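You operate a simulated robot arm through the tools that you are given. There is no shell and no other tool. Be economical: measure what you need, move in short steps, check, and stop when the job is done.

You are at the controls of a simulated two-armed robot. One attempt, no reset.

TASK
Brush the dust patch off the small blue crate's floor and lay the strip of packs in it.
Fine: crushed pack into the green waste tray before brushing; brush back; other packs stay. Set down upright: brush marked sweep. What is to be rubbed or washed off counts as gone when no trace of it is left.

Only the result counts: the job must be done as asked and must still hold three seconds after the hand-in. Knocking over, shifting, dropping, spilling or breaking anything else fails it.

THE ROBOT
Two 7-joint arms with two-finger parallel grippers on one trunk, hanging from a carriage that runs on a rail from [-1443, 12] to [737, -6] (x, y) and turns from -360 to 328 degrees about z. Base frame: it is fixed where the carriage stands at the start and does not move with it; the origin is on the floor, on the carriage's upright axis, x ahead of it, y to its left, z up; the surface under the hand at the start is at about z = 800. Units: mm, degrees, N and s.
The left shoulder is at the start at [40, 161, 1188], the right one opposite. With the tool pointing down near the work surface each hand reaches from about 220 to 760 mm from the robot's upright axis, wherever it stands, measured 20 degrees to its own side. Places, roughly: empty pack [500, 4250, 500]; open pack [750, 4250, 500]; scrap [700, 200, 800]; small blue crate (26x21x6 cm) [600, -200, 800]; small crate [600, -200, 800]. Payload 4.4 kg a hand.
The tool frame of a hand sits at the grasp point between the pads (the TCP): z along the fingers, y along the line on which they close. The tips reach 23 mm beyond it. The gripper opens to 94 mm. The fingers are 38 mm wide and 10 mm thick; the gripper's body (54 by 96 mm) begins 39 mm behind the TCP.
Orientation is that of the tool frame in the base frame, as a unit quaternion [w, x, y, z]. With the fingers straight down and closing along the base's y, the tool's x points along the base's -x, its y along +y and its z along -z.

THE INTERFACE
- The arms move only by the tool apply_moves. It takes "left_targets", "right_targets" or both (then of equal length, played together; a hand with none holds still); each is a list of rows, each a list of 3 entries, a list of its own where there are three numbers: the shift along the base's x, y, z in units of 40 mm (1.0 is 40 mm), then the turn, a rotation vector about the base's x, y, z in units of 5 degrees (1.0 is 5 degrees), then the opening, from 0 (shut) to 1 (fully open). In form: [[[x, y, z], [wx, wy, wz], hand], ...]. A call has 1 to 12 rows; each row shifts and turns the commanded pose from where the row before left it. A call with a number of a shift or a turn outside -1 to 1 is refused whole. A row lasts 0.2 s, in which the tool goes at most 50 mm and 8.6 degrees; a call with a longer step from one row to the next is refused whole, and so is a gripper value outside its range. Where a pose cannot be reached the arm comes as near as it can. A force on the tool above 90 N (or 10 N above the force at the start of the call, whichever is more), or a blocked arm, ends the call early, and 0.2 s more pass. The fingers move at their own pace (about 45 mm/s each) and stop on an object; they squeeze with about 28 N. The grip force told is the motor's: it shows also when the fingers shut on nothing. Time passes only in rows, and 0.2 s behind the last, so rows that do not move let the fingers close. The reply holds the time, the measured pose of the TCP, the force on the tool along the base axes, the opening and the grip force, in the units named above and with some noise, with the torque about the TCP (base axes, N m) and any sound that the robot's microphone picked up, and new pictures: "pictures" is both (left out), scene, wrist or none (wrist: the cameras of the hands that moved).
- Cameras (640 x 400 px; columns grow to the right, rows downward): "scene" is now at [213.3, -32.2, 1477.9]; the picture's right is [-0.47, -0.88, 0.00], its down [-0.68, 0.36, -0.63] and it looks along [0.56, -0.30, -0.77] (base axes); focal length 256 px, centre (320, 200). "left" rides on the left gripper at [86, -16, -74] in its tool frame; the picture's right is [0.18, 0.98, 0.00], its down [-0.58, 0.11, -0.81] and it looks along [-0.79, 0.15, 0.59] (tool axes); focal length 243 px, centre (320, 200). "right" rides on the right gripper at [87, 16, -75] in its tool frame; the picture's right is [-0.18, 0.98, 0.00], its down [-0.58, -0.11, -0.81] and it looks along [-0.79, -0.15, 0.59] (tool axes); focal length 243 px, centre (320, 200).
- move_column(by): slides the trunk up (or, below 0, down) by that many mm; the arms and the scene camera ride with it, the base frame stays. It gives what a move gives, with no picture.
- steer(legs): drives the robot by 1 to 6 legs, each [ahead, left, turn to the left] in mm, mm and degrees, along the robot's own axes; the way and the turn of a leg run together, so that a leg with both is an arc; at most 1500 mm and 180 degrees a leg. The arms and the cameras ride along, it lands a little off, and it stops where it bumps. It keeps to its track: a leg is cut to what the track allows. It gives what a move gives, and a new picture of the scene camera.
- pan_tilt(pan, tilt): turns the head with the scene camera to pan (to the left, within 86 degrees either way) and tilt (down, from -29 to 69), counted from straight ahead of the robot. It gives what a move gives, and a new picture of the scene camera.
- probe_pixels(camera, pixels): for up to 12 pixels [column, row] of the newest picture of that camera ("zoom" is the newest enlarged one), the place [x, y, z] in the base frame of the surface seen there, good to about 3 mm, but the place of the scene camera against the robot may be out by one fixed shift of up to 18 mm in any direction. The clock stands still meanwhile.
- enlarge(camera, box): a new picture of the part [left, top, right, bottom] of that camera's present view, enlarged. The clock stands still meanwhile.
- close_job(): hands the job in; it is judged then, once.

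Work in short steps. Measure before you move; look again where a grasp or a placing could have gone wrong, and mend it. You have 80 turns and 260 pictures in all, those below and enlarged ones among them. Open the grippers and draw the arms clear of the work before you hand the job in, unless the task says otherwise; then end with one line.

The tools are called after "Call:" as name(argument=value, ...) on one line, values as JSON. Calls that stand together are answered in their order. apply_moves: Moves the arms, as the interface text tells. Its arguments: {"type":"object","properties":{"left_targets":{"type":"array","items":{"type":"array"}},"right_targets":{"type":"array","items":{"type":"array"}},"pictures":{"type":"string","enum":["both","scene","wrist","none"]}},"required":[]} The other tools are called the same way: move_column (by) slides the trunk up or down; steer (legs) drives the base; pan_tilt (pan, tilt) turns the head that bears the scene camera; probe_pixels (camera, pixels) gives the place of the surface under pixels of a picture; enlarge (camera, box) takes an enlarged picture of a part of a camera's view; close_job () hands the job in.

At the start:

```text
clock: 0.0
left_tool_pos: [547.0, 31.1, 1135.0]
left_orientation: [0.0, -0.001, 1.0, 0.001]
left_ft_force: [0.6, -0.8, -0.5]
left_torque: [-0.01, -0.03, -0.04]
left_gripper_width: 94.0
left_finger_force: 0.1
right_tool_pos: [452.4, -425.6, 1158.8]
right_orientation: [0.0, 0.0, 1.0, -0.001]
right_ft_force: [0.2, -0.6, -0.5]
right_torque: [0.01, 0.0, 0.0]
right_gripper_width: 94.0
right_finger_force: 0.0
trunk travel left (down, up): [-325.0, 445.0]
robot x, y, heading: [-2.5, -2.4, -0.0]
head pan, tilt: [-28.0, 50.7]
```

scene: 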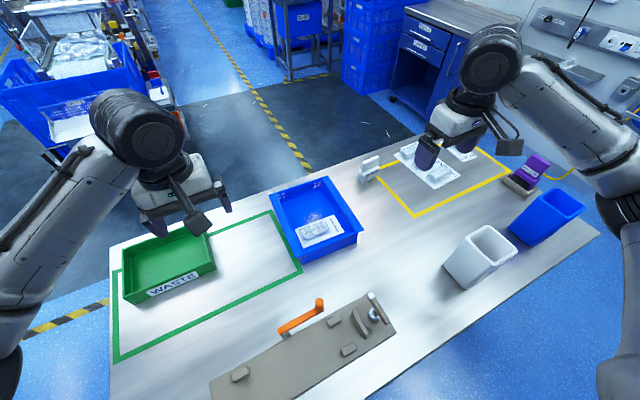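
right: 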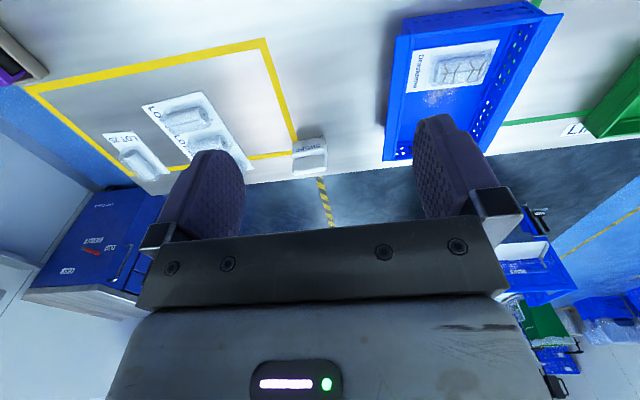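
left: 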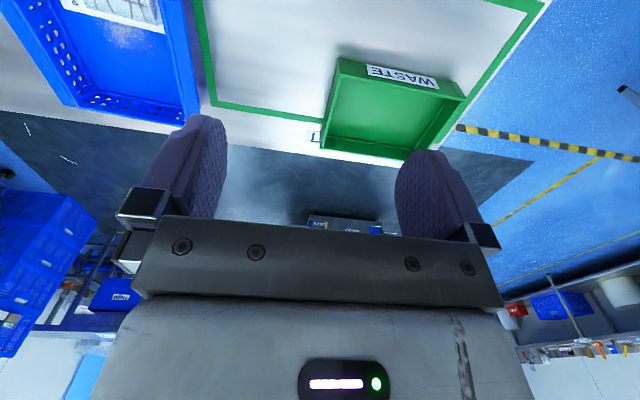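

The pictures show the blue crate near (315,225), the green waste tray at (170,265), and packs in the yellow area. I enlarge these to see them better.

Call:
enlarge(camera="scene", box=[260, 170, 380, 265])

Call:
enlarge(camera="scene", box=[350, 120, 600, 290])

Call:
enlarge(camera="right", box=[0, 0, 340, 200])

Call:
enlarge(camera="right", box=[370, 0, 570, 170])

```text
4.21 times, centred on (320, 218) of scene
```

zoom: 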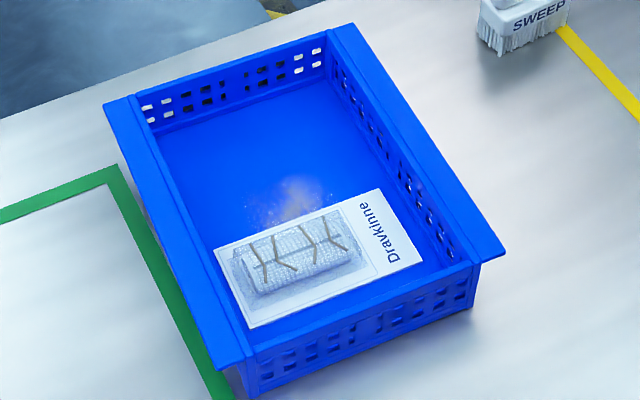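

```text
2.35 times, centred on (475, 205) of scene
```

zoom: 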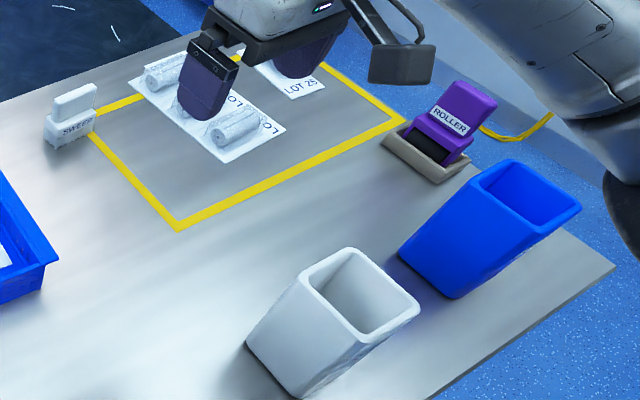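

```text
1.88 times, centred on (170, 100) of right
```

zoom: 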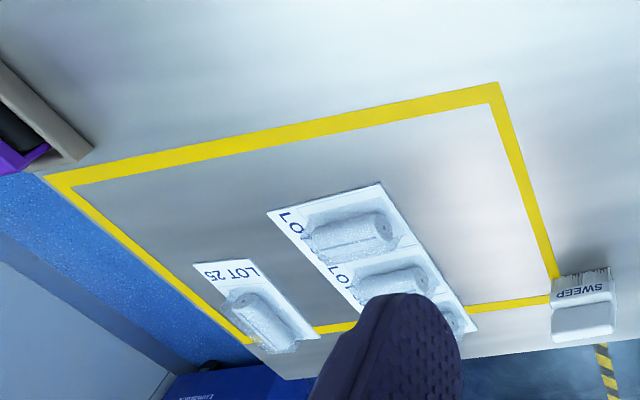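

```text
2.35 times, centred on (470, 85) of right
```

zoom: 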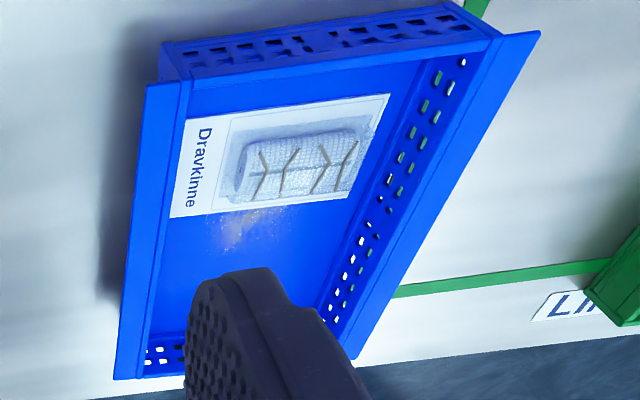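

I probe crate rim, floor, crushed pack and dust in the scene; and the brush and packs in the right camera.

Call:
probe_pixels(camera="right", pixels=[[443, 52], [478, 45], [412, 92], [502, 41], [487, 84], [432, 98], [455, 70], [395, 40], [385, 158], [490, 133], [425, 55], [550, 14]])

Call:
probe_pixels(camera="right", pixels=[[310, 170], [310, 155], [297, 148], [323, 145], [294, 178], [326, 170], [148, 110], [202, 98], [252, 173], [188, 120], [205, 145], [140, 165]])

Call:
probe_pixels(camera="left", pixels=[[337, 60], [464, 97], [322, 148], [436, 158], [380, 120], [400, 85]])

Call:
probe_pixels(camera="scene", pixels=[[316, 230], [315, 210], [280, 195], [325, 178], [362, 233], [305, 255], [370, 160], [368, 172], [170, 262], [123, 275], [205, 235], [450, 165]])

```text
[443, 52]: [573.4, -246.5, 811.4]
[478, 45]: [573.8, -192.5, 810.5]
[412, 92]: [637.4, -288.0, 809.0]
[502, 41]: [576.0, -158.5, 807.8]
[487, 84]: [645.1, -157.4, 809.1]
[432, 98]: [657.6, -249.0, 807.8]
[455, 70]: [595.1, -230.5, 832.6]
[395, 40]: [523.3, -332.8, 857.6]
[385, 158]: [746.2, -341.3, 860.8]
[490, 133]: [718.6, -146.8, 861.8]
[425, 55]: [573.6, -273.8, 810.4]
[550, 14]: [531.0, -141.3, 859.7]
```

```text
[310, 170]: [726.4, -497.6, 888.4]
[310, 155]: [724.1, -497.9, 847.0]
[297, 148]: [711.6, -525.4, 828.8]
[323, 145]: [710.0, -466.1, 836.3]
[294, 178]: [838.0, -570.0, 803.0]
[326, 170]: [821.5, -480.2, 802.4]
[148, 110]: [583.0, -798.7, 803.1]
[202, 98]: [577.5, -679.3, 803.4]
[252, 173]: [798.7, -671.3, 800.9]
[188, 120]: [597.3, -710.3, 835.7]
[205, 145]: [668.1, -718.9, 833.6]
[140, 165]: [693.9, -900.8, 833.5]
```

```text
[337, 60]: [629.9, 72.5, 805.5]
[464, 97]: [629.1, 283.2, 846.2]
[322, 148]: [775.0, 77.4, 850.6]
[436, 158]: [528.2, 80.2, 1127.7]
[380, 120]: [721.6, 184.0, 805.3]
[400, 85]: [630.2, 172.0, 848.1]
```

```text
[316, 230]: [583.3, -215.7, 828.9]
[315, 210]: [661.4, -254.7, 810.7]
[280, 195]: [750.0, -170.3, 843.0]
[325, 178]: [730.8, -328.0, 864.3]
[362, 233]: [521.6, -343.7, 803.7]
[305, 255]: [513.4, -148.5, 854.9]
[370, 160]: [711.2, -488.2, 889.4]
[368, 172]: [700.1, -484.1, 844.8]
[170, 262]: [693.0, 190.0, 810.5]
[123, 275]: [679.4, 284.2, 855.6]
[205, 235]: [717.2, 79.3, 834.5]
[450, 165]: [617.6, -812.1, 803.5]
```

I probe the table edges and the fixtures near the robot to judge how far the carriage can go ahead.

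Call:
probe_pixels(camera="scene", pixels=[[598, 235], [370, 398], [450, 345], [478, 230], [515, 255], [445, 265], [548, 195], [300, 320], [375, 300], [110, 395], [410, 125], [525, 175]])

Call:
pan_tilt(pan=-10, tilt=69)

```text
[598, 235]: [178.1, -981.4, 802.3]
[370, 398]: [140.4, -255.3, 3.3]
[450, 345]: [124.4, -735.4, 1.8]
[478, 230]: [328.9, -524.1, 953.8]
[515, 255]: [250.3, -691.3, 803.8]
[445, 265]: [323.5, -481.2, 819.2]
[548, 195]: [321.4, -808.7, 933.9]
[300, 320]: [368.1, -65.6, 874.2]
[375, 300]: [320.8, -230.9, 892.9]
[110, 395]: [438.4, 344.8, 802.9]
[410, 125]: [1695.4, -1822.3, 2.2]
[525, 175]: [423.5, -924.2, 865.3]
```

```text
clock: 0.8
left_tool_pos: [548.1, 30.5, 1135.6]
left_orientation: [0.0, -0.002, 1.0, 0.0]
left_ft_force: [0.6, 0.4, 0.1]
left_torque: [-0.02, 0.0, 0.0]
left_gripper_width: 93.8
left_finger_force: 0.1
right_tool_pos: [452.4, -427.0, 1158.1]
right_orientation: [0.001, 0.0, 1.0, -0.001]
right_ft_force: [-0.4, 0.0, -0.2]
right_torque: [0.01, -0.01, 0.01]
right_gripper_width: 94.2
right_finger_force: 0.0
trunk travel left (down, up): [-325.0, 445.0]
robot x, y, heading: [-2.0, 0.9, -0.0]
head pan, tilt: [-10.0, 68.8]
```

scene: 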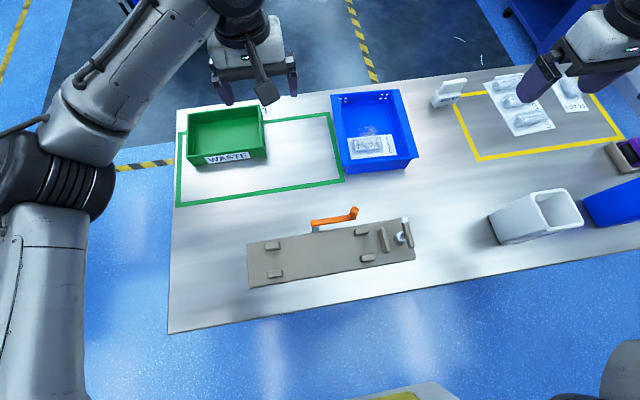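

I probe the yellow/white thing at the bottom (410,392) and table edge points.

Call:
probe_pixels(camera="scene", pixels=[[410, 392], [410, 386], [440, 395], [610, 370], [330, 315], [335, 228], [400, 240]])

Call:
enlarge(camera="scene", box=[330, 340, 480, 400])

```text
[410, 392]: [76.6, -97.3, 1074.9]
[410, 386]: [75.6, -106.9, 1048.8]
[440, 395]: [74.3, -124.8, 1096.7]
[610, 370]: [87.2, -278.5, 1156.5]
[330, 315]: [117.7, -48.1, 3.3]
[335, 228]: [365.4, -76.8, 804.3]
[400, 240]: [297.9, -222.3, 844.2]
```

```text
4.27 times, centred on (405, 370) of scene
```

zoom: 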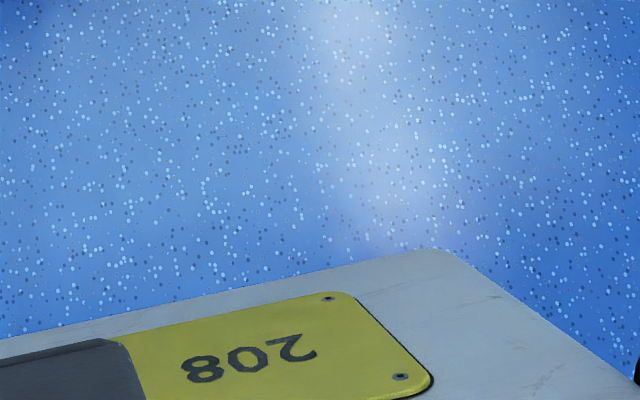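

The trunk's lower edge seems to be the silhouette at about (428,383); I probe it.

Call:
probe_pixels(camera="scene", pixels=[[428, 383], [350, 394], [445, 392], [420, 384]])

```text
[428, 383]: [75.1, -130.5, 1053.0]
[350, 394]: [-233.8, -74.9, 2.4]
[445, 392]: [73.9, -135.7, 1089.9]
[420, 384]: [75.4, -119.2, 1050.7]
```

The trunk bottom is at about z 1050, above everything on the table (bins up to 954), so I can drive ahead over the table. I go 250 mm ahead.

Call:
steer(legs=[[250, 0, 0]])

```text
clock: 2.6
left_tool_pos: [799.6, 28.0, 1135.0]
left_orientation: [0.0, -0.001, 1.0, 0.0]
left_ft_force: [0.2, 0.6, 0.1]
left_torque: [-0.01, 0.0, -0.03]
left_gripper_width: 93.9
left_finger_force: 0.1
right_tool_pos: [704.3, -426.9, 1159.8]
right_orientation: [-0.001, 0.0, 1.0, 0.0]
right_ft_force: [0.3, -0.2, -0.2]
right_torque: [0.01, 0.02, 0.03]
right_gripper_width: 94.1
right_finger_force: 0.1
trunk travel left (down, up): [-325.0, 445.0]
robot x, y, heading: [250.0, -1.1, -0.0]
head pan, tilt: [-10.0, 68.8]
```

scene: 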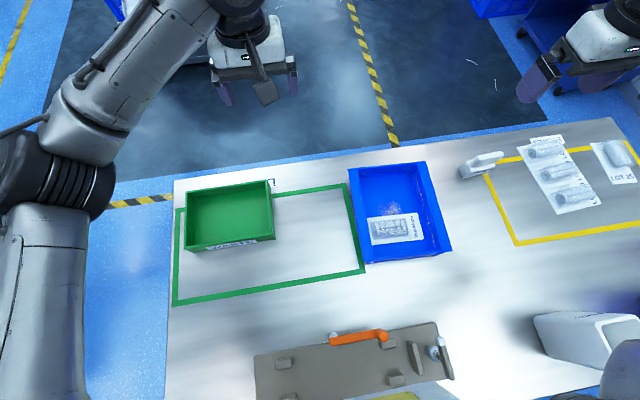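

I bring the left hand over to view the crate, turning it −90° about z so that the fingers close along x and its camera looks along −y.

Call:
apply_moves(left_targets=[[[-0.27, 0, -0.19], [0, 0, -1], 1], [[-0.27, 0, -0.19], [0, 0, -1], 1], [[-0.27, 0, -0.19], [0, 0, -1], 1], [[-0.27, 0, -0.19], [0, 0, -1], 1], [[-0.27, 0, -0.19], [0, 0, -1], 1], [[-0.27, 0, -0.19], [0, 0, -1], 1], [[-0.27, 0, -0.19], [0, 0, -1], 1], [[-0.27, 0, -0.19], [0, 0, -1], 1], [[-0.27, 0, -0.19], [0, 0, -1], 1], [[-0.27, 0, -0.19], [0, 0, -1], 1], [[-0.27, 0, -0.19], [0, 0, -1], 1], [[-0.27, 0, -0.19], [0, 0, -1], 1]], pictures="none")

Call:
apply_moves(left_targets=[[[-0.27, 0, -0.19], [0, 0, -1], 1], [[-0.27, 0, -0.19], [0, 0, -1], 1], [[-0.27, 0, -0.19], [0, 0, -1], 1], [[-0.27, 0, -0.19], [0, 0, -1], 1], [[-0.27, 0, -0.19], [0, 0, -1], 1], [[-0.27, 0, -0.19], [0, 0, -1], 1]], pictures="both")

```text
clock: 5.2
left_tool_pos: [669.0, 28.2, 1042.5]
left_orientation: [0.0, 0.5, 0.866, 0.0]
left_ft_force: [-0.3, 0.1, -0.5]
left_torque: [0.0, -0.01, -0.01]
left_gripper_width: 93.9
left_finger_force: 0.1
right_tool_pos: [702.7, -427.8, 1158.2]
right_orientation: [0.0, -0.001, 1.0, 0.0]
right_ft_force: [0.6, 0.2, 0.0]
right_torque: [0.01, 0.02, -0.02]
right_gripper_width: 94.1
right_finger_force: 0.1
trunk travel left (down, up): [-325.0, 445.0]
robot x, y, heading: [247.1, -3.2, -0.1]
head pan, tilt: [-10.0, 68.8]
```

```text
clock: 6.6
left_tool_pos: [603.6, 28.9, 998.2]
left_orientation: [0.0, 0.707, 0.707, 0.0]
left_ft_force: [-0.3, -0.3, -0.1]
left_torque: [0.02, 0.01, -0.02]
left_gripper_width: 93.9
left_finger_force: 0.0
right_tool_pos: [703.2, -428.5, 1157.6]
right_orientation: [0.0, -0.001, 1.0, -0.001]
right_ft_force: [0.3, 0.8, -0.6]
right_torque: [-0.02, 0.01, 0.02]
right_gripper_width: 94.0
right_finger_force: 0.0
trunk travel left (down, up): [-325.0, 445.0]
robot x, y, heading: [250.6, -3.0, -0.4]
head pan, tilt: [-10.0, 68.8]
```

scene: 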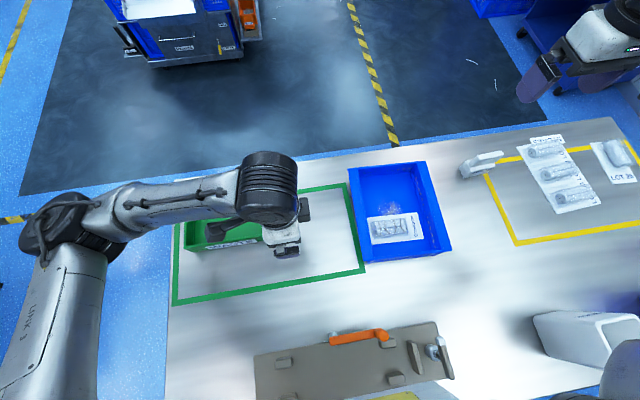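
left: 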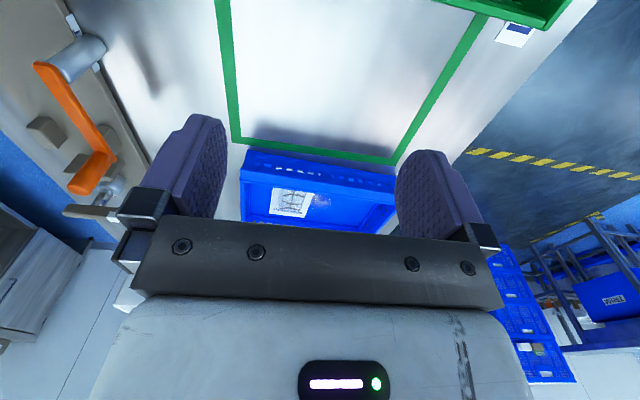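

The crate shows at (240–395,150–230) in the left view. I enlarge it and measure the pack in it.

Call:
enlarge(camera="left", box=[230, 140, 410, 230])

Call:
enlarge(camera="scene", box=[340, 160, 460, 265])

```text
3.56 times, centred on (320, 185) of left
```

zoom: 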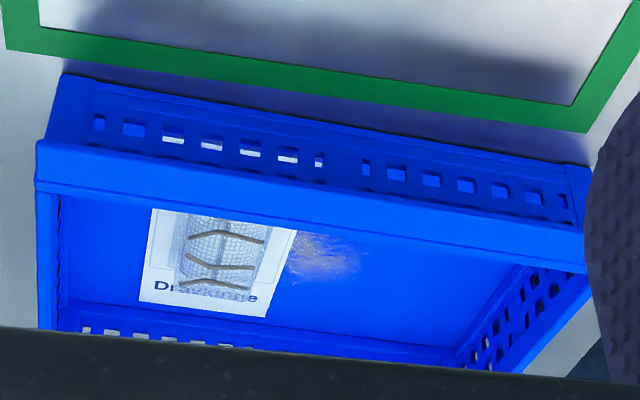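

```text
3.81 times, centred on (400, 212) of scene
```

zoom: 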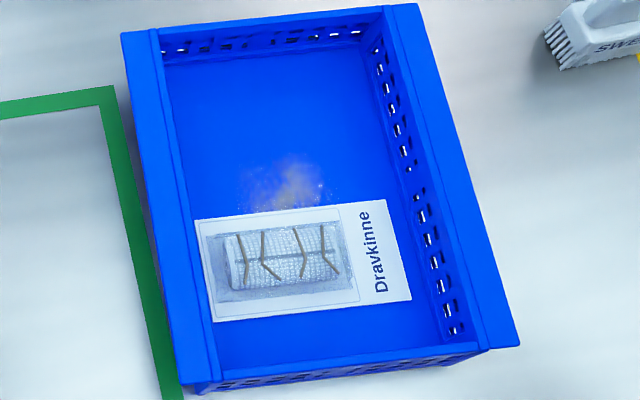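

I probe the pack's corners and the crate rim in this zoom, and the same corners by the left camera for the scene shift.

Call:
probe_pixels(camera="zoom", pixels=[[199, 224], [385, 203], [406, 297], [216, 318], [285, 257], [230, 262], [338, 250], [288, 185], [140, 60], [495, 345], [405, 10], [195, 380]])

Call:
probe_pixels(camera="left", pixels=[[288, 203], [313, 205], [262, 224], [304, 226], [311, 209], [267, 209], [241, 180], [394, 208], [410, 345], [280, 204], [300, 204]])

```text
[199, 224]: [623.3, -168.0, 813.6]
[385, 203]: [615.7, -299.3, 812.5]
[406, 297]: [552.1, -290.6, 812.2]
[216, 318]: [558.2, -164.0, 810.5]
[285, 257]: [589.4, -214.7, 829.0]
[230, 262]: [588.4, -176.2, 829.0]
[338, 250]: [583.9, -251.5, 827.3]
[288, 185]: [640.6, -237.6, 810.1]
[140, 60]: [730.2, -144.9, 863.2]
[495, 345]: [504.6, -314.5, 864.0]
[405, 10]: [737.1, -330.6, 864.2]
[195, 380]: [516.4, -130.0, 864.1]
```

```text
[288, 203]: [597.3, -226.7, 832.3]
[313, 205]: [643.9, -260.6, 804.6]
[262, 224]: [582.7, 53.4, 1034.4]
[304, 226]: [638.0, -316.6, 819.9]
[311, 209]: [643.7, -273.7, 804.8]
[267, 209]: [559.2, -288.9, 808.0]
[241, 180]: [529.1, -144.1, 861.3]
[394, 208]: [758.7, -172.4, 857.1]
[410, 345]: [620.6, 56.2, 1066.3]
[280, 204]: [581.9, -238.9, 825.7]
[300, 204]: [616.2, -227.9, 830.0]
```

Comparing rim and pack points, true place ≈ scene + (13, −9, −2). The blister's centre is about (602,−223), top z 832, width ~38 along x. I move above it.

Call:
apply_moves(left_targets=[[[0, -0.9, -0.1], [0, 0, -0.2], 1], [[0, -0.9, -0.1], [0, 0, -0.2], 1], [[0, -0.9, -0.1], [0, 0, -0.2], 1], [[0, -0.9, -0.1], [0, 0, 0], 1], [[0, -0.9, -0.1], [0, 0, 0], 1], [[0, -0.9, -0.1], [0, 0, 0], 1], [[-0.05, -0.9, -0.4], [0, 0, 0], 1], [[0, 0, -0.6], [0, 0, 0], 1], [[0, 0, -0.6], [0, 0, 0], 1]], pictures="both")

```text
clock: 8.6
left_tool_pos: [601.9, -222.7, 910.6]
left_orientation: [0.0, 0.724, 0.689, -0.002]
left_ft_force: [-1.2, -0.6, 0.4]
left_torque: [0.0, -0.03, 0.06]
left_gripper_width: 94.0
left_finger_force: 0.1
right_tool_pos: [703.6, -429.1, 1159.1]
right_orientation: [0.0, -0.001, 1.0, -0.001]
right_ft_force: [-0.7, 0.7, 0.8]
right_torque: [0.0, 0.0, -0.01]
right_gripper_width: 94.1
right_finger_force: 0.0
trunk travel left (down, up): [-325.0, 445.0]
robot x, y, heading: [253.8, -1.2, -0.1]
head pan, tilt: [-10.0, 68.8]
```

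scene: 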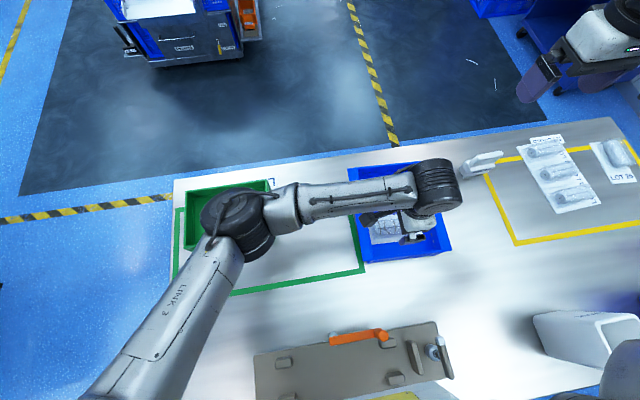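
left: 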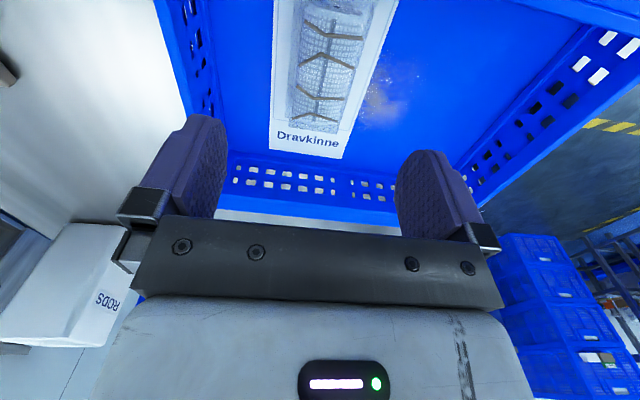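

The pack sits between the fingers (blister at cols 295–360). I verify its position with the wrist camera.

Call:
probe_pixels(camera="left", pixels=[[330, 20], [325, 60], [320, 100], [290, 100], [345, 100], [298, 20], [364, 20], [315, 128], [280, 20], [370, 55], [275, 140], [385, 100]])

```text
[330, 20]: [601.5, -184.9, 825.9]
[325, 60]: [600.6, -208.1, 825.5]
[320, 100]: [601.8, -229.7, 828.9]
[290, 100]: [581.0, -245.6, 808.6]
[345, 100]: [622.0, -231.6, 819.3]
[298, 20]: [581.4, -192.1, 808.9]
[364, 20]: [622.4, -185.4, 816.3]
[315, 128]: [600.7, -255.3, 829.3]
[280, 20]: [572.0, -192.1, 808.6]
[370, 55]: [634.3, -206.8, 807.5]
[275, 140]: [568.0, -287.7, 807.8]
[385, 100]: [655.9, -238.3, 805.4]
```

Blister confirmed centred at (602,−222), card top z 808. I go down to TCP z 834 and close.

Call:
apply_moves(left_targets=[[[0, 0, -0.5], [0, 0, 0], 0.8], [[0, 0, -0.5], [0, 0, 0], 0.8], [[0, 0, -0.5], [0, 0, 0], 0.8], [[0, 0, -0.4], [0, 0, 0], 0.8], [[0, 0, 0], [0, 0, 0], 0.3], [[0, 0, 0], [0, 0, 0], 0.2], [[0, 0, 0], [0, 0, 0], 0.1], [[0, 0, 0], [0, 0, 0], 0.1], [[0, 0, 0], [0, 0, 0], 0.1]], pictures="wrist")

```text
clock: 10.6
left_tool_pos: [602.4, -220.8, 835.9]
left_orientation: [0.0, 0.725, 0.689, 0.0]
left_ft_force: [0.5, 0.1, 0.2]
left_torque: [-0.03, 0.0, 0.01]
left_gripper_width: 38.9
left_finger_force: 28.1
right_tool_pos: [704.0, -428.0, 1158.8]
right_orientation: [0.0, -0.001, 1.0, -0.001]
right_ft_force: [0.7, 0.2, -0.4]
right_torque: [0.0, -0.01, 0.04]
right_gripper_width: 94.0
right_finger_force: 0.0
trunk travel left (down, up): [-325.0, 445.0]
robot x, y, heading: [252.1, -0.8, 0.1]
head pan, tilt: [-10.0, 68.8]
```

left: 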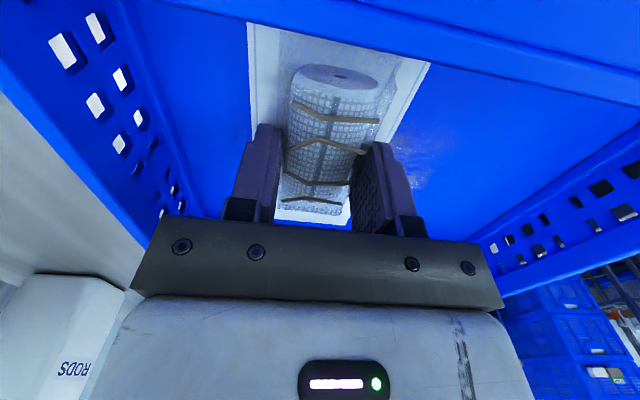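

Width 38.9 with 28 N: the blister is held. I lift it 140 mm.

Call:
apply_moves(left_targets=[[[0, 0, 0.3], [0, 0, 0], 0.1], [[0, 0, 0.6], [0, 0, 0], 0.1], [[0, 0, 0.8], [0, 0, 0], 0.1], [[0, 0, 0.9], [0, 0, 0], 0.1], [[0, 0, 0.9], [0, 0, 0], 0.1]], pictures="both")

Call:
probe_pixels(camera="scene", pixels=[[185, 190], [268, 180], [185, 248], [275, 240]])

```text
clock: 11.8
left_tool_pos: [601.8, -220.7, 975.5]
left_orientation: [0.0, 0.725, 0.689, 0.0]
left_ft_force: [0.4, 0.6, -0.5]
left_torque: [-0.03, 0.02, 0.01]
left_gripper_width: 39.1
left_finger_force: 28.3
right_tool_pos: [704.2, -428.0, 1160.0]
right_orientation: [0.0, -0.002, 1.0, -0.001]
right_ft_force: [0.5, -0.1, 0.3]
right_torque: [0.04, -0.01, -0.04]
right_gripper_width: 94.3
right_finger_force: 0.1
trunk travel left (down, up): [-325.0, 445.0]
robot x, y, heading: [253.6, 0.1, -0.2]
head pan, tilt: [-10.0, 68.8]
```

scene: 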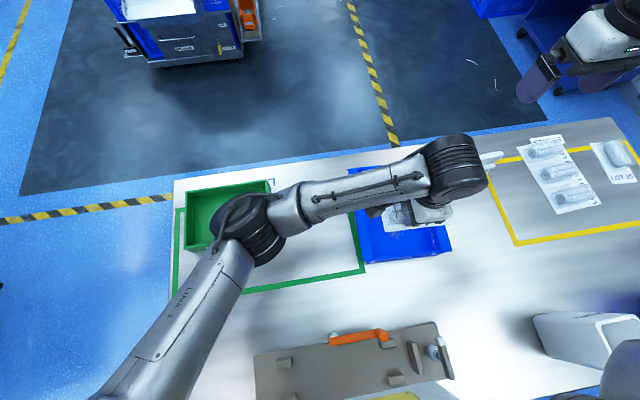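
left: 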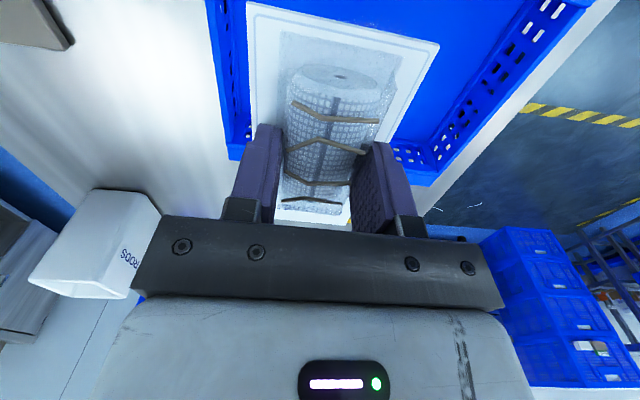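

```text
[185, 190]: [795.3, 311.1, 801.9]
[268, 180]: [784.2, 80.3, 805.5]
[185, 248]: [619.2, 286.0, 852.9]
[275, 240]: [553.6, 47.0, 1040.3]
```

The pack came up cleanly. The tray spans about x 630–785, y 72–283; I carry the pack over to (705,197).

Call:
apply_moves(left_targets=[[[0.215, 0.87, 0], [0, 0, 0.1], 0.1], [[0.215, 0.87, 0], [0, 0, 0.1], 0.1], [[0.215, 0.87, 0], [0, 0, 0.1], 0.1], [[0.215, 0.87, 0], [0, 0, 0.1], 0.1], [[0.215, 0.87, 0], [0, 0, 0.1], 0.1], [[0.215, 0.87, 0], [0, 0, 0.1], 0.1], [[0.215, 0.87, 0], [0, 0, 0], 0.1], [[0.215, 0.87, 0], [0, 0, 0], 0.1], [[0.215, 0.87, 0], [0, 0, 0], 0.1], [[0.215, 0.87, 0], [0, 0, 0], 0.1], [[0.215, 0.87, 0], [0, 0, 0], 0.1], [[0.215, 0.87, 0], [0, 0, 0], 0.1]], pictures="both")

```text
clock: 14.4
left_tool_pos: [705.5, 194.8, 973.4]
left_orientation: [0.001, 0.706, 0.708, 0.0]
left_ft_force: [0.2, 1.0, 0.4]
left_torque: [-0.02, -0.01, -0.03]
left_gripper_width: 39.0
left_finger_force: 28.3
right_tool_pos: [704.0, -426.6, 1158.4]
right_orientation: [0.0, -0.001, 1.0, 0.001]
right_ft_force: [0.4, 0.2, 0.2]
right_torque: [-0.04, -0.04, -0.03]
right_gripper_width: 94.0
right_finger_force: 0.1
trunk travel left (down, up): [-325.0, 445.0]
robot x, y, heading: [250.7, -5.8, 0.2]
head pan, tilt: [-10.0, 68.8]
```

scene: 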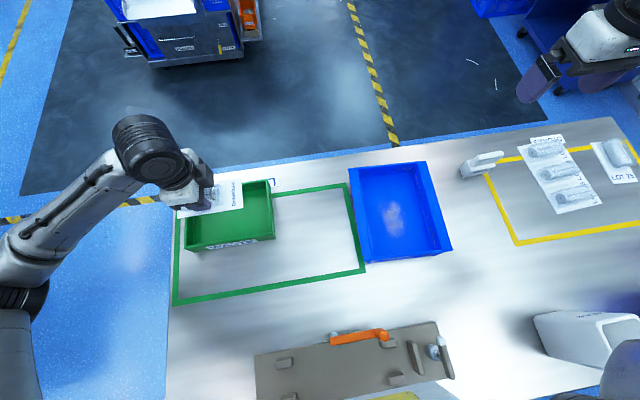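
left: 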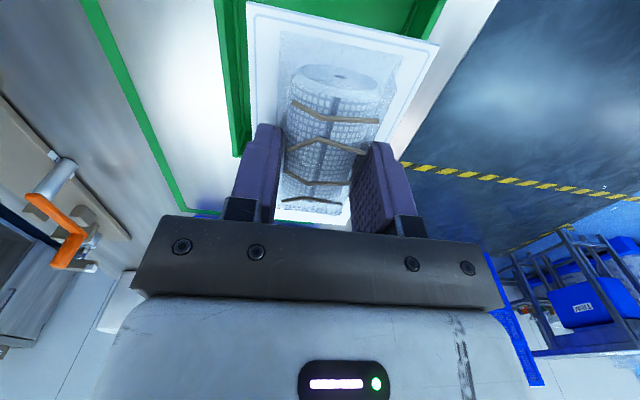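

I check the tray rim against the pack: enlarge and probe.

Call:
enlarge(camera="scene", box=[165, 165, 295, 260])

Call:
probe_pixels(camera="scene", pixels=[[187, 246], [274, 237], [266, 181], [181, 218], [230, 230], [268, 200], [241, 200], [210, 210]])

Call:
probe_pixels(camera="left", pixels=[[238, 120], [440, 15], [230, 20], [225, 60], [260, 30]])

```text
4.21 times, centred on (230, 212) of scene
```

zoom: 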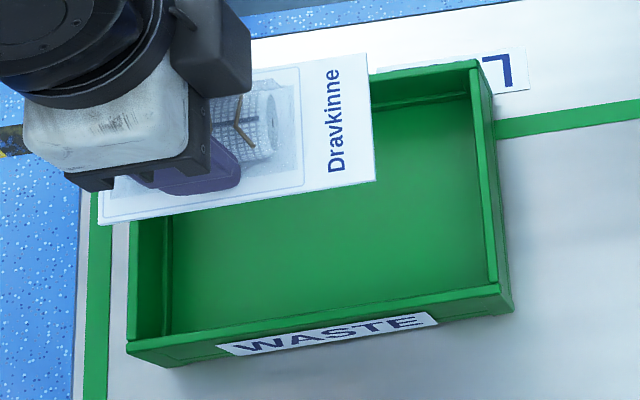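

```text
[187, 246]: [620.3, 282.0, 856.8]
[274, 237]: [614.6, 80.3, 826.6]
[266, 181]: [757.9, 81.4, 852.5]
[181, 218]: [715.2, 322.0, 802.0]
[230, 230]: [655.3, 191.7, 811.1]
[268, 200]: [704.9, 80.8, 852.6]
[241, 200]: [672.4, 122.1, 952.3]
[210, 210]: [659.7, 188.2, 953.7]
```

```text
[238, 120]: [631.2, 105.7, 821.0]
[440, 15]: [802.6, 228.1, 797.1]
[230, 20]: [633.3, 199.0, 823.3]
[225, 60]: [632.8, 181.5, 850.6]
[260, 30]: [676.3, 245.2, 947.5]
```

The pack fits inside (x 670–742, y ~103–235 after a small shift). I lower it to just above the tray floor.

Call:
apply_moves(left_targets=[[[0, -0.25, -0.7], [0, 0, 0], 0.1], [[0, 0, -0.8], [0, 0, 0], 0.1], [[0, 0, -0.8], [0, 0, 0], 0.1], [[0, 0, -0.6], [0, 0, 0], 0.1], [[0, 0, -0.3], [0, 0, 0], 0.1], [[0, 0, -0.17], [0, 0, 0], 0.1]], pictures="wrist")

```text
clock: 15.8
left_tool_pos: [704.9, 184.5, 837.7]
left_orientation: [0.0, 0.706, 0.708, 0.0]
left_ft_force: [0.5, 0.1, -0.6]
left_torque: [-0.04, 0.01, -0.03]
left_gripper_width: 39.0
left_finger_force: 27.6
right_tool_pos: [703.5, -427.6, 1158.4]
right_orientation: [0.0, 0.0, 1.0, 0.0]
right_ft_force: [0.1, 0.4, 0.4]
right_torque: [-0.05, -0.01, 0.01]
right_gripper_width: 94.1
right_finger_force: 0.0
trunk travel left (down, up): [-325.0, 445.0]
robot x, y, heading: [250.5, -1.5, -0.1]
head pan, tilt: [-10.0, 68.8]
```

left: 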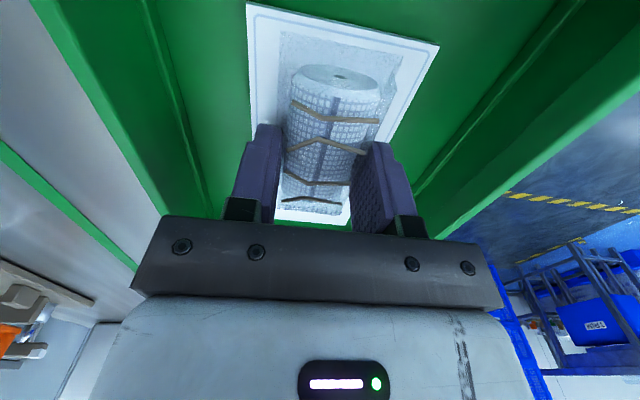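

The pack is just above the tray floor, inside the walls. I release and lift straight up.

Call:
apply_moves(left_targets=[[[0, 0, -0.05], [0, 0, 0], 0.1], [[0, 0, 0], [0, 0, 0], 0.7], [[0, 0, 0], [0, 0, 0], 0.7], [[0, 0, 0], [0, 0, 0], 0.7], [[0, 0, 0.3], [0, 0, 0], 0.7], [[0, 0, 0.6], [0, 0, 0], 0.7], [[0, 0, 0.9], [0, 0, 0], 0.7], [[0, 0, 0.9], [0, 0, 0], 0.7], [[0, 0, 0.9], [0, 0, 0], 0.7], [[0, 0, 0.9], [0, 0, 0], 0.7]], pictures="both")

```text
clock: 18.0
left_tool_pos: [707.3, 184.2, 1018.8]
left_orientation: [0.0, 0.706, 0.708, 0.001]
left_ft_force: [0.4, 0.1, 0.5]
left_torque: [-0.02, -0.03, -0.01]
left_gripper_width: 66.1
left_finger_force: 0.1
right_tool_pos: [703.7, -427.7, 1158.2]
right_orientation: [0.0, -0.001, 1.0, 0.0]
right_ft_force: [-0.4, 0.1, 0.2]
right_torque: [0.03, 0.0, 0.01]
right_gripper_width: 94.0
right_finger_force: 0.1
trunk travel left (down, up): [-325.0, 445.0]
robot x, y, heading: [251.4, -4.9, -0.1]
head pan, tilt: [-10.0, 68.8]
```

scene: 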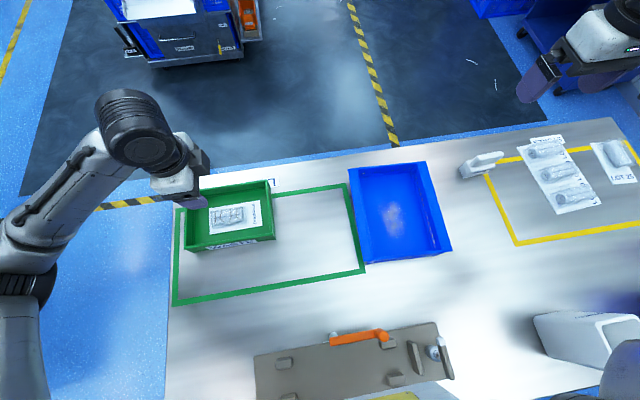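
left: 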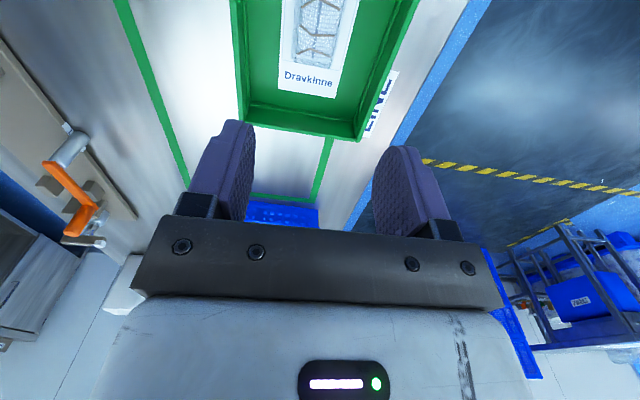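

Crushed pack lies in the tray. Now the brush and the dust: I enlarge both in the scene view.

Call:
enlarge(camera="scene", box=[440, 120, 640, 245])

Call:
enlarge(camera="scene", box=[450, 140, 520, 185])

Call:
enlarge(camera="scene", box=[345, 160, 460, 265])

```text
3.20 times, centred on (540, 182) of scene
```

zoom: 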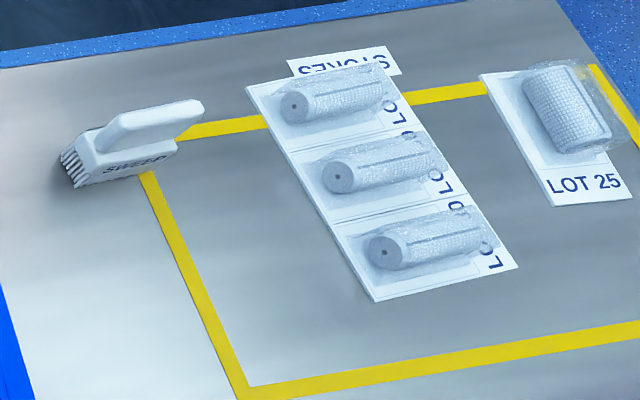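

```text
8.89 times, centred on (485, 162) of scene
```

zoom: 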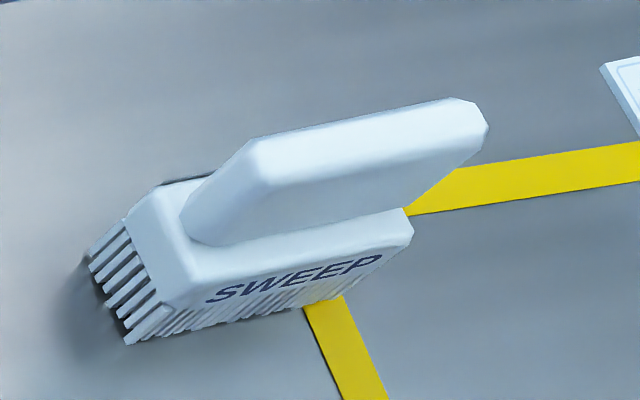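

```text
3.81 times, centred on (402, 212) of scene
```

zoom: 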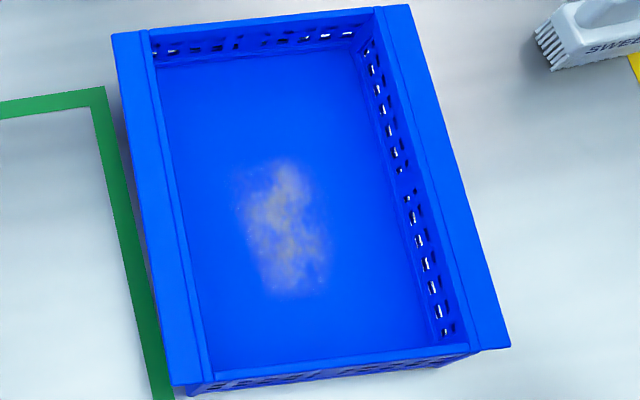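

I probe the dust outline (zoom) and the brush's points (scene).

Call:
probe_pixels(camera="zoom", pixels=[[240, 170], [305, 160], [330, 280], [265, 297], [285, 230], [165, 70], [355, 50], [435, 345], [210, 370], [150, 45], [205, 385]])

Call:
probe_pixels(camera="scene", pixels=[[478, 157.5], [490, 155], [501, 153], [480, 162], [498, 158], [470, 170.5], [493, 165], [466, 163], [464, 170], [471, 176], [497, 150]])

Call:
probe_pixels(camera="right", pixels=[[310, 100], [320, 20], [250, 60]])

```text
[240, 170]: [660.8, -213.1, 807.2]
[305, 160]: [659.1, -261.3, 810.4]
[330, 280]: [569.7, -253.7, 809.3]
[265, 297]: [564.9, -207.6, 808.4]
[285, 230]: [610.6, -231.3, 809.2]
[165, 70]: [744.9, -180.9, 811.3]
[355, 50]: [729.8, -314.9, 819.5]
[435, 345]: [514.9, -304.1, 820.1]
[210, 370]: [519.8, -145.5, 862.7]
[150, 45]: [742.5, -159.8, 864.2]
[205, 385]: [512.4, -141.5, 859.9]
```

```text
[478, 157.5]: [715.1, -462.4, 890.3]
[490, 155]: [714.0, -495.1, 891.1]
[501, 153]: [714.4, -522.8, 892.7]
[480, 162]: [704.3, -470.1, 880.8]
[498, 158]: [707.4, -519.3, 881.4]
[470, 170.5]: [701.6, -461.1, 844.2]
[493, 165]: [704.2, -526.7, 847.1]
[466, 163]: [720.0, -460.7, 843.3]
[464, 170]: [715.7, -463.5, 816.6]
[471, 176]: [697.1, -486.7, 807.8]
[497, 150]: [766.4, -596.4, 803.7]
```

```text
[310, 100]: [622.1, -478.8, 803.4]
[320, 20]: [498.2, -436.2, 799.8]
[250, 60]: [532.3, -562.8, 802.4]
```

Dust spans (true) about x 578–674, y −216…−270, within one brush length (along y). I move the right hand behind the brush to measure its handle with the wrist camera.

Call:
apply_moves(right_targets=[[[-0.475, -0.305, -0.72], [0, 0, 0], 1], [[-0.475, -0.305, -0.72], [0, 0, 0], 1], [[-0.475, -0.305, -0.72], [0, 0, 0], 1], [[-0.475, -0.305, -0.72], [0, 0, 0], 1], [[-0.475, -0.305, -0.72], [0, 0, 0], 1], [[-0.475, -0.305, -0.72], [0, 0, 0], 1]], pictures="wrist")

```text
clock: 19.4
left_tool_pos: [706.3, 182.8, 1018.1]
left_orientation: [0.0, 0.707, 0.708, 0.0]
left_ft_force: [-0.2, -0.3, 0.1]
left_torque: [0.02, 0.03, 0.01]
left_gripper_width: 65.6
left_finger_force: 0.0
right_tool_pos: [590.4, -501.9, 984.9]
right_orientation: [0.001, -0.001, 1.0, 0.0]
right_ft_force: [0.2, -0.5, 0.1]
right_torque: [0.04, 0.0, 0.02]
right_gripper_width: 93.9
right_finger_force: 0.1
trunk travel left (down, up): [-325.0, 445.0]
robot x, y, heading: [253.8, -4.0, 0.0]
head pan, tilt: [-10.0, 68.8]
```

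right: 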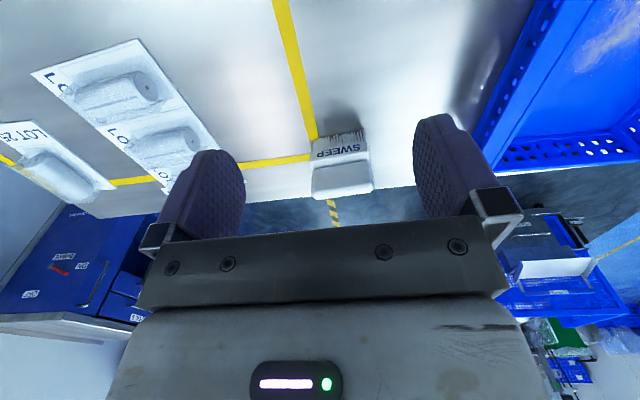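

The brush shows at (340,165) in the right view. I enlarge it and probe it.

Call:
enlarge(camera="right", box=[290, 115, 390, 210])

Call:
probe_pixels(camera="right", pixels=[[316, 190], [342, 188], [370, 184], [316, 172], [342, 170], [368, 166], [313, 160], [367, 152], [315, 142], [363, 134], [342, 194], [342, 180]])

Call:
probe_pixels(camera="right", pixels=[[35, 74], [137, 42], [75, 90], [120, 85], [155, 95], [115, 105], [215, 145], [125, 140], [195, 140], [165, 160], [70, 110], [95, 65]])

```text
4.21 times, centred on (340, 162) of right
```

zoom: 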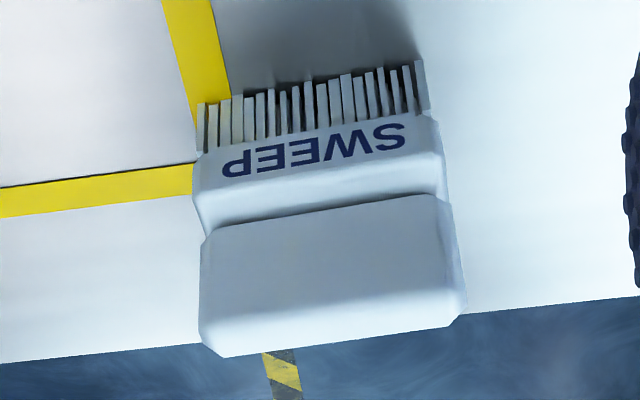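

```text
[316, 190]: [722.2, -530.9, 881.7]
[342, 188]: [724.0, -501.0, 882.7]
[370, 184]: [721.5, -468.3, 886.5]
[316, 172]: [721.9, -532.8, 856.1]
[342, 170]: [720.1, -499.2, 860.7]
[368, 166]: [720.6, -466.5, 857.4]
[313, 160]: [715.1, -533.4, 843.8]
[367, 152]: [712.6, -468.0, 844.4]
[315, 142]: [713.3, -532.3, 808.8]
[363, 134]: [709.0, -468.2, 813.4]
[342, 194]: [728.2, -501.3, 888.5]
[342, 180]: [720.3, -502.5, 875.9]
```

```text
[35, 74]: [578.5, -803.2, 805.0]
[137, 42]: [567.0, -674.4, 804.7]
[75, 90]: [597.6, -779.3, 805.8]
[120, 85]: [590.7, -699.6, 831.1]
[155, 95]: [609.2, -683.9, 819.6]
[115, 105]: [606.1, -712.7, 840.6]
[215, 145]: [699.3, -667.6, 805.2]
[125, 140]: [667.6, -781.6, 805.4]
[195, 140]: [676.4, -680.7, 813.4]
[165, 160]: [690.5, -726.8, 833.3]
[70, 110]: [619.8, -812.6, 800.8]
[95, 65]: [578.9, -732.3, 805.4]
```

The handle spans y −533…−466, x ≈720–736, z 856–888. I go above it at (728,−500), turning the hand +90° so the fingers close along x.

Call:
apply_moves(right_targets=[[[0.19, 0, 0], [0, 0, 1], 1], [[0.19, 0, 0], [0, 0, 1], 1], [[0.19, 0, 0], [0, 0, 1], 1], [[0.19, 0, 0], [0, 0, 1], 1], [[0.19, 0, 0], [0, 0, 1], 1], [[0.19, 0, 0], [0, 0, 1], 1], [[0.19, 0, 0], [0, 0, 1], 1], [[0.19, 0, 0], [0, 0, 1], 1], [[0.19, 0, 0], [0, 0, 1], 1], [[0.19, 0, 0], [0, 0, 1], 1], [[0.19, 0, 0], [0, 0, 1], 1], [[0.19, 0, 0], [0, 0, 1], 1]], pictures="none")

Call:
apply_moves(right_targets=[[[0.19, 0, 0], [0, 0, 1], 1], [[0.19, 0, 0], [0, 0, 1], 1], [[0.19, 0, 0], [0, 0, 1], 1], [[0.19, 0, 0], [0, 0, 1], 1], [[0.19, 0, 0], [0, 0, 1], 1], [[0.19, 0, 0], [0, 0, 1], 1]], pictures="both")

```text
clock: 22.0
left_tool_pos: [706.8, 184.1, 1020.2]
left_orientation: [0.0, 0.707, 0.707, 0.0]
left_ft_force: [0.7, 0.5, -0.1]
left_torque: [0.0, 0.02, -0.01]
left_gripper_width: 65.9
left_finger_force: 0.1
right_tool_pos: [682.1, -501.5, 986.7]
right_orientation: [-0.001, -0.5, 0.866, 0.0]
right_ft_force: [-0.2, -0.5, 0.1]
right_torque: [-0.03, 0.03, -0.03]
right_gripper_width: 93.8
right_finger_force: 0.1
trunk travel left (down, up): [-325.0, 445.0]
robot x, y, heading: [248.6, -3.8, -0.0]
head pan, tilt: [-10.0, 68.8]
```

```text
clock: 23.4
left_tool_pos: [706.3, 184.3, 1018.7]
left_orientation: [0.0, 0.707, 0.707, 0.0]
left_ft_force: [0.0, 0.6, 0.5]
left_torque: [-0.02, -0.01, -0.01]
left_gripper_width: 65.8
left_finger_force: 0.2
right_tool_pos: [727.2, -500.1, 986.2]
right_orientation: [-0.001, 0.708, -0.706, 0.0]
right_ft_force: [0.1, -0.5, -0.1]
right_torque: [-0.01, -0.02, -0.01]
right_gripper_width: 94.3
right_finger_force: 0.1
trunk travel left (down, up): [-325.0, 445.0]
robot x, y, heading: [252.5, -2.1, 0.1]
head pan, tilt: [-10.0, 68.8]
```

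scene: 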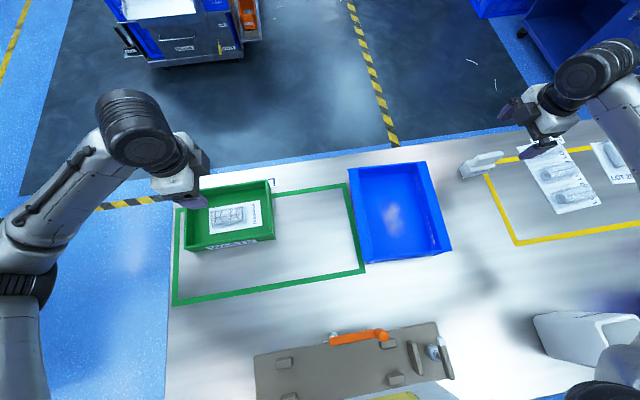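
right: 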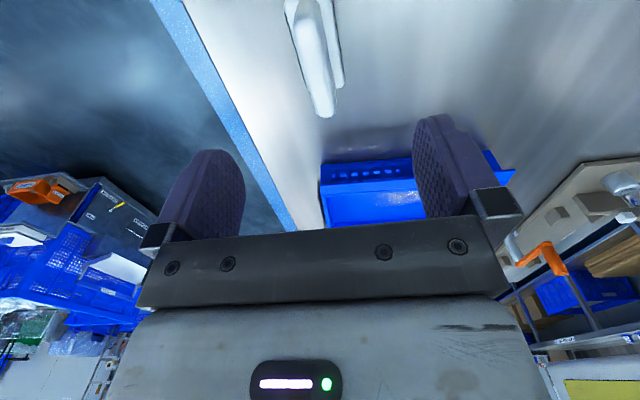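

The handle lies at col ~315, between the fingers. I go down to z 920 and look.

Call:
apply_moves(right_targets=[[[0, 0, -0.8], [0, 0, 0], 0.8], [[0, 0, -0.8], [0, 0, 0], 0.8]], pictures="wrist")

Call:
probe_pixels(camera="right", pixels=[[315, 60], [316, 90], [290, 60], [340, 60], [315, 30]])

```text
clock: 24.0
left_tool_pos: [706.8, 184.2, 1018.4]
left_orientation: [0.0, 0.707, 0.708, 0.0]
left_ft_force: [-0.5, 0.0, 0.4]
left_torque: [0.03, -0.01, -0.02]
left_gripper_width: 65.7
left_finger_force: 0.0
right_tool_pos: [728.2, -502.1, 921.9]
right_orientation: [0.0, 0.708, -0.706, 0.001]
right_ft_force: [-0.7, -0.3, -0.6]
right_torque: [0.02, 0.01, 0.03]
right_gripper_width: 75.0
right_finger_force: 0.1
trunk travel left (down, up): [-325.0, 445.0]
robot x, y, heading: [248.9, -4.7, 0.1]
head pan, tilt: [-10.0, 68.8]
```

right: 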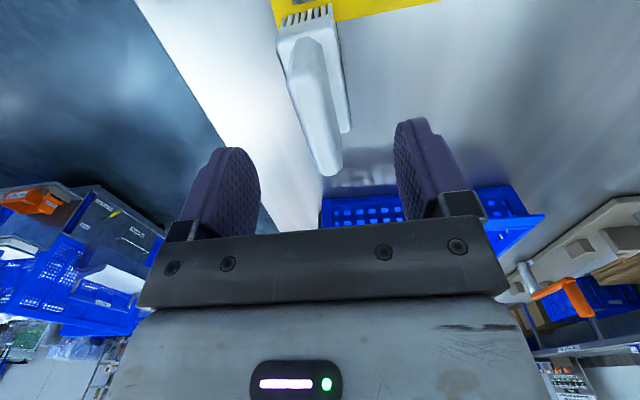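

```text
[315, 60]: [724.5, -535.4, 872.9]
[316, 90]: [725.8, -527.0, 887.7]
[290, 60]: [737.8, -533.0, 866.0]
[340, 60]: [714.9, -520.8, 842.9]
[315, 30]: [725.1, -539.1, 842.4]
```

Handle centred near x 728 between the fingers. I go down to z 877 and close on it.

Call:
apply_moves(right_targets=[[[0, 0.04, -0.5], [0, 0, 0], 0.8], [[0, 0, -0.4], [0, 0, 0], 0.8], [[0, 0, -0.22], [0, 0, 0], 0.8], [[0, 0, 0], [0, 0, 0], 0.5], [[0, 0, 0], [0, 0, 0], 0.3], [[0, 0, 0], [0, 0, 0], 0], [[0, 0, 0], [0, 0, 0], 0], [[0, 0, 0], [0, 0, 0], 0], [[0, 0, 0], [0, 0, 0], 0], [[0, 0, 0], [0, 0, 0], 0]], pictures="wrist")

```text
clock: 26.2
left_tool_pos: [706.2, 184.1, 1019.7]
left_orientation: [0.0, 0.707, 0.708, 0.0]
left_ft_force: [0.4, 0.5, -0.4]
left_torque: [0.01, 0.0, 0.01]
left_gripper_width: 65.8
left_finger_force: 0.1
right_tool_pos: [727.0, -499.9, 876.6]
right_orientation: [0.0, 0.707, -0.707, 0.001]
right_ft_force: [1.0, 0.0, -0.3]
right_torque: [0.03, -0.01, 0.01]
right_gripper_width: 17.5
right_finger_force: 28.0
trunk travel left (down, up): [-325.0, 445.0]
robot x, y, heading: [248.9, -4.8, -0.0]
head pan, tilt: [-10.0, 68.8]
```

right: 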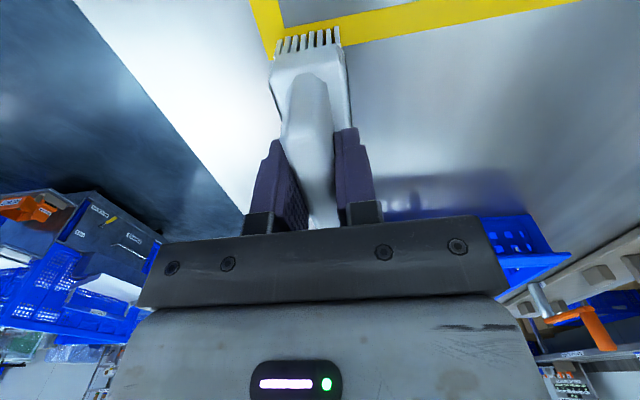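

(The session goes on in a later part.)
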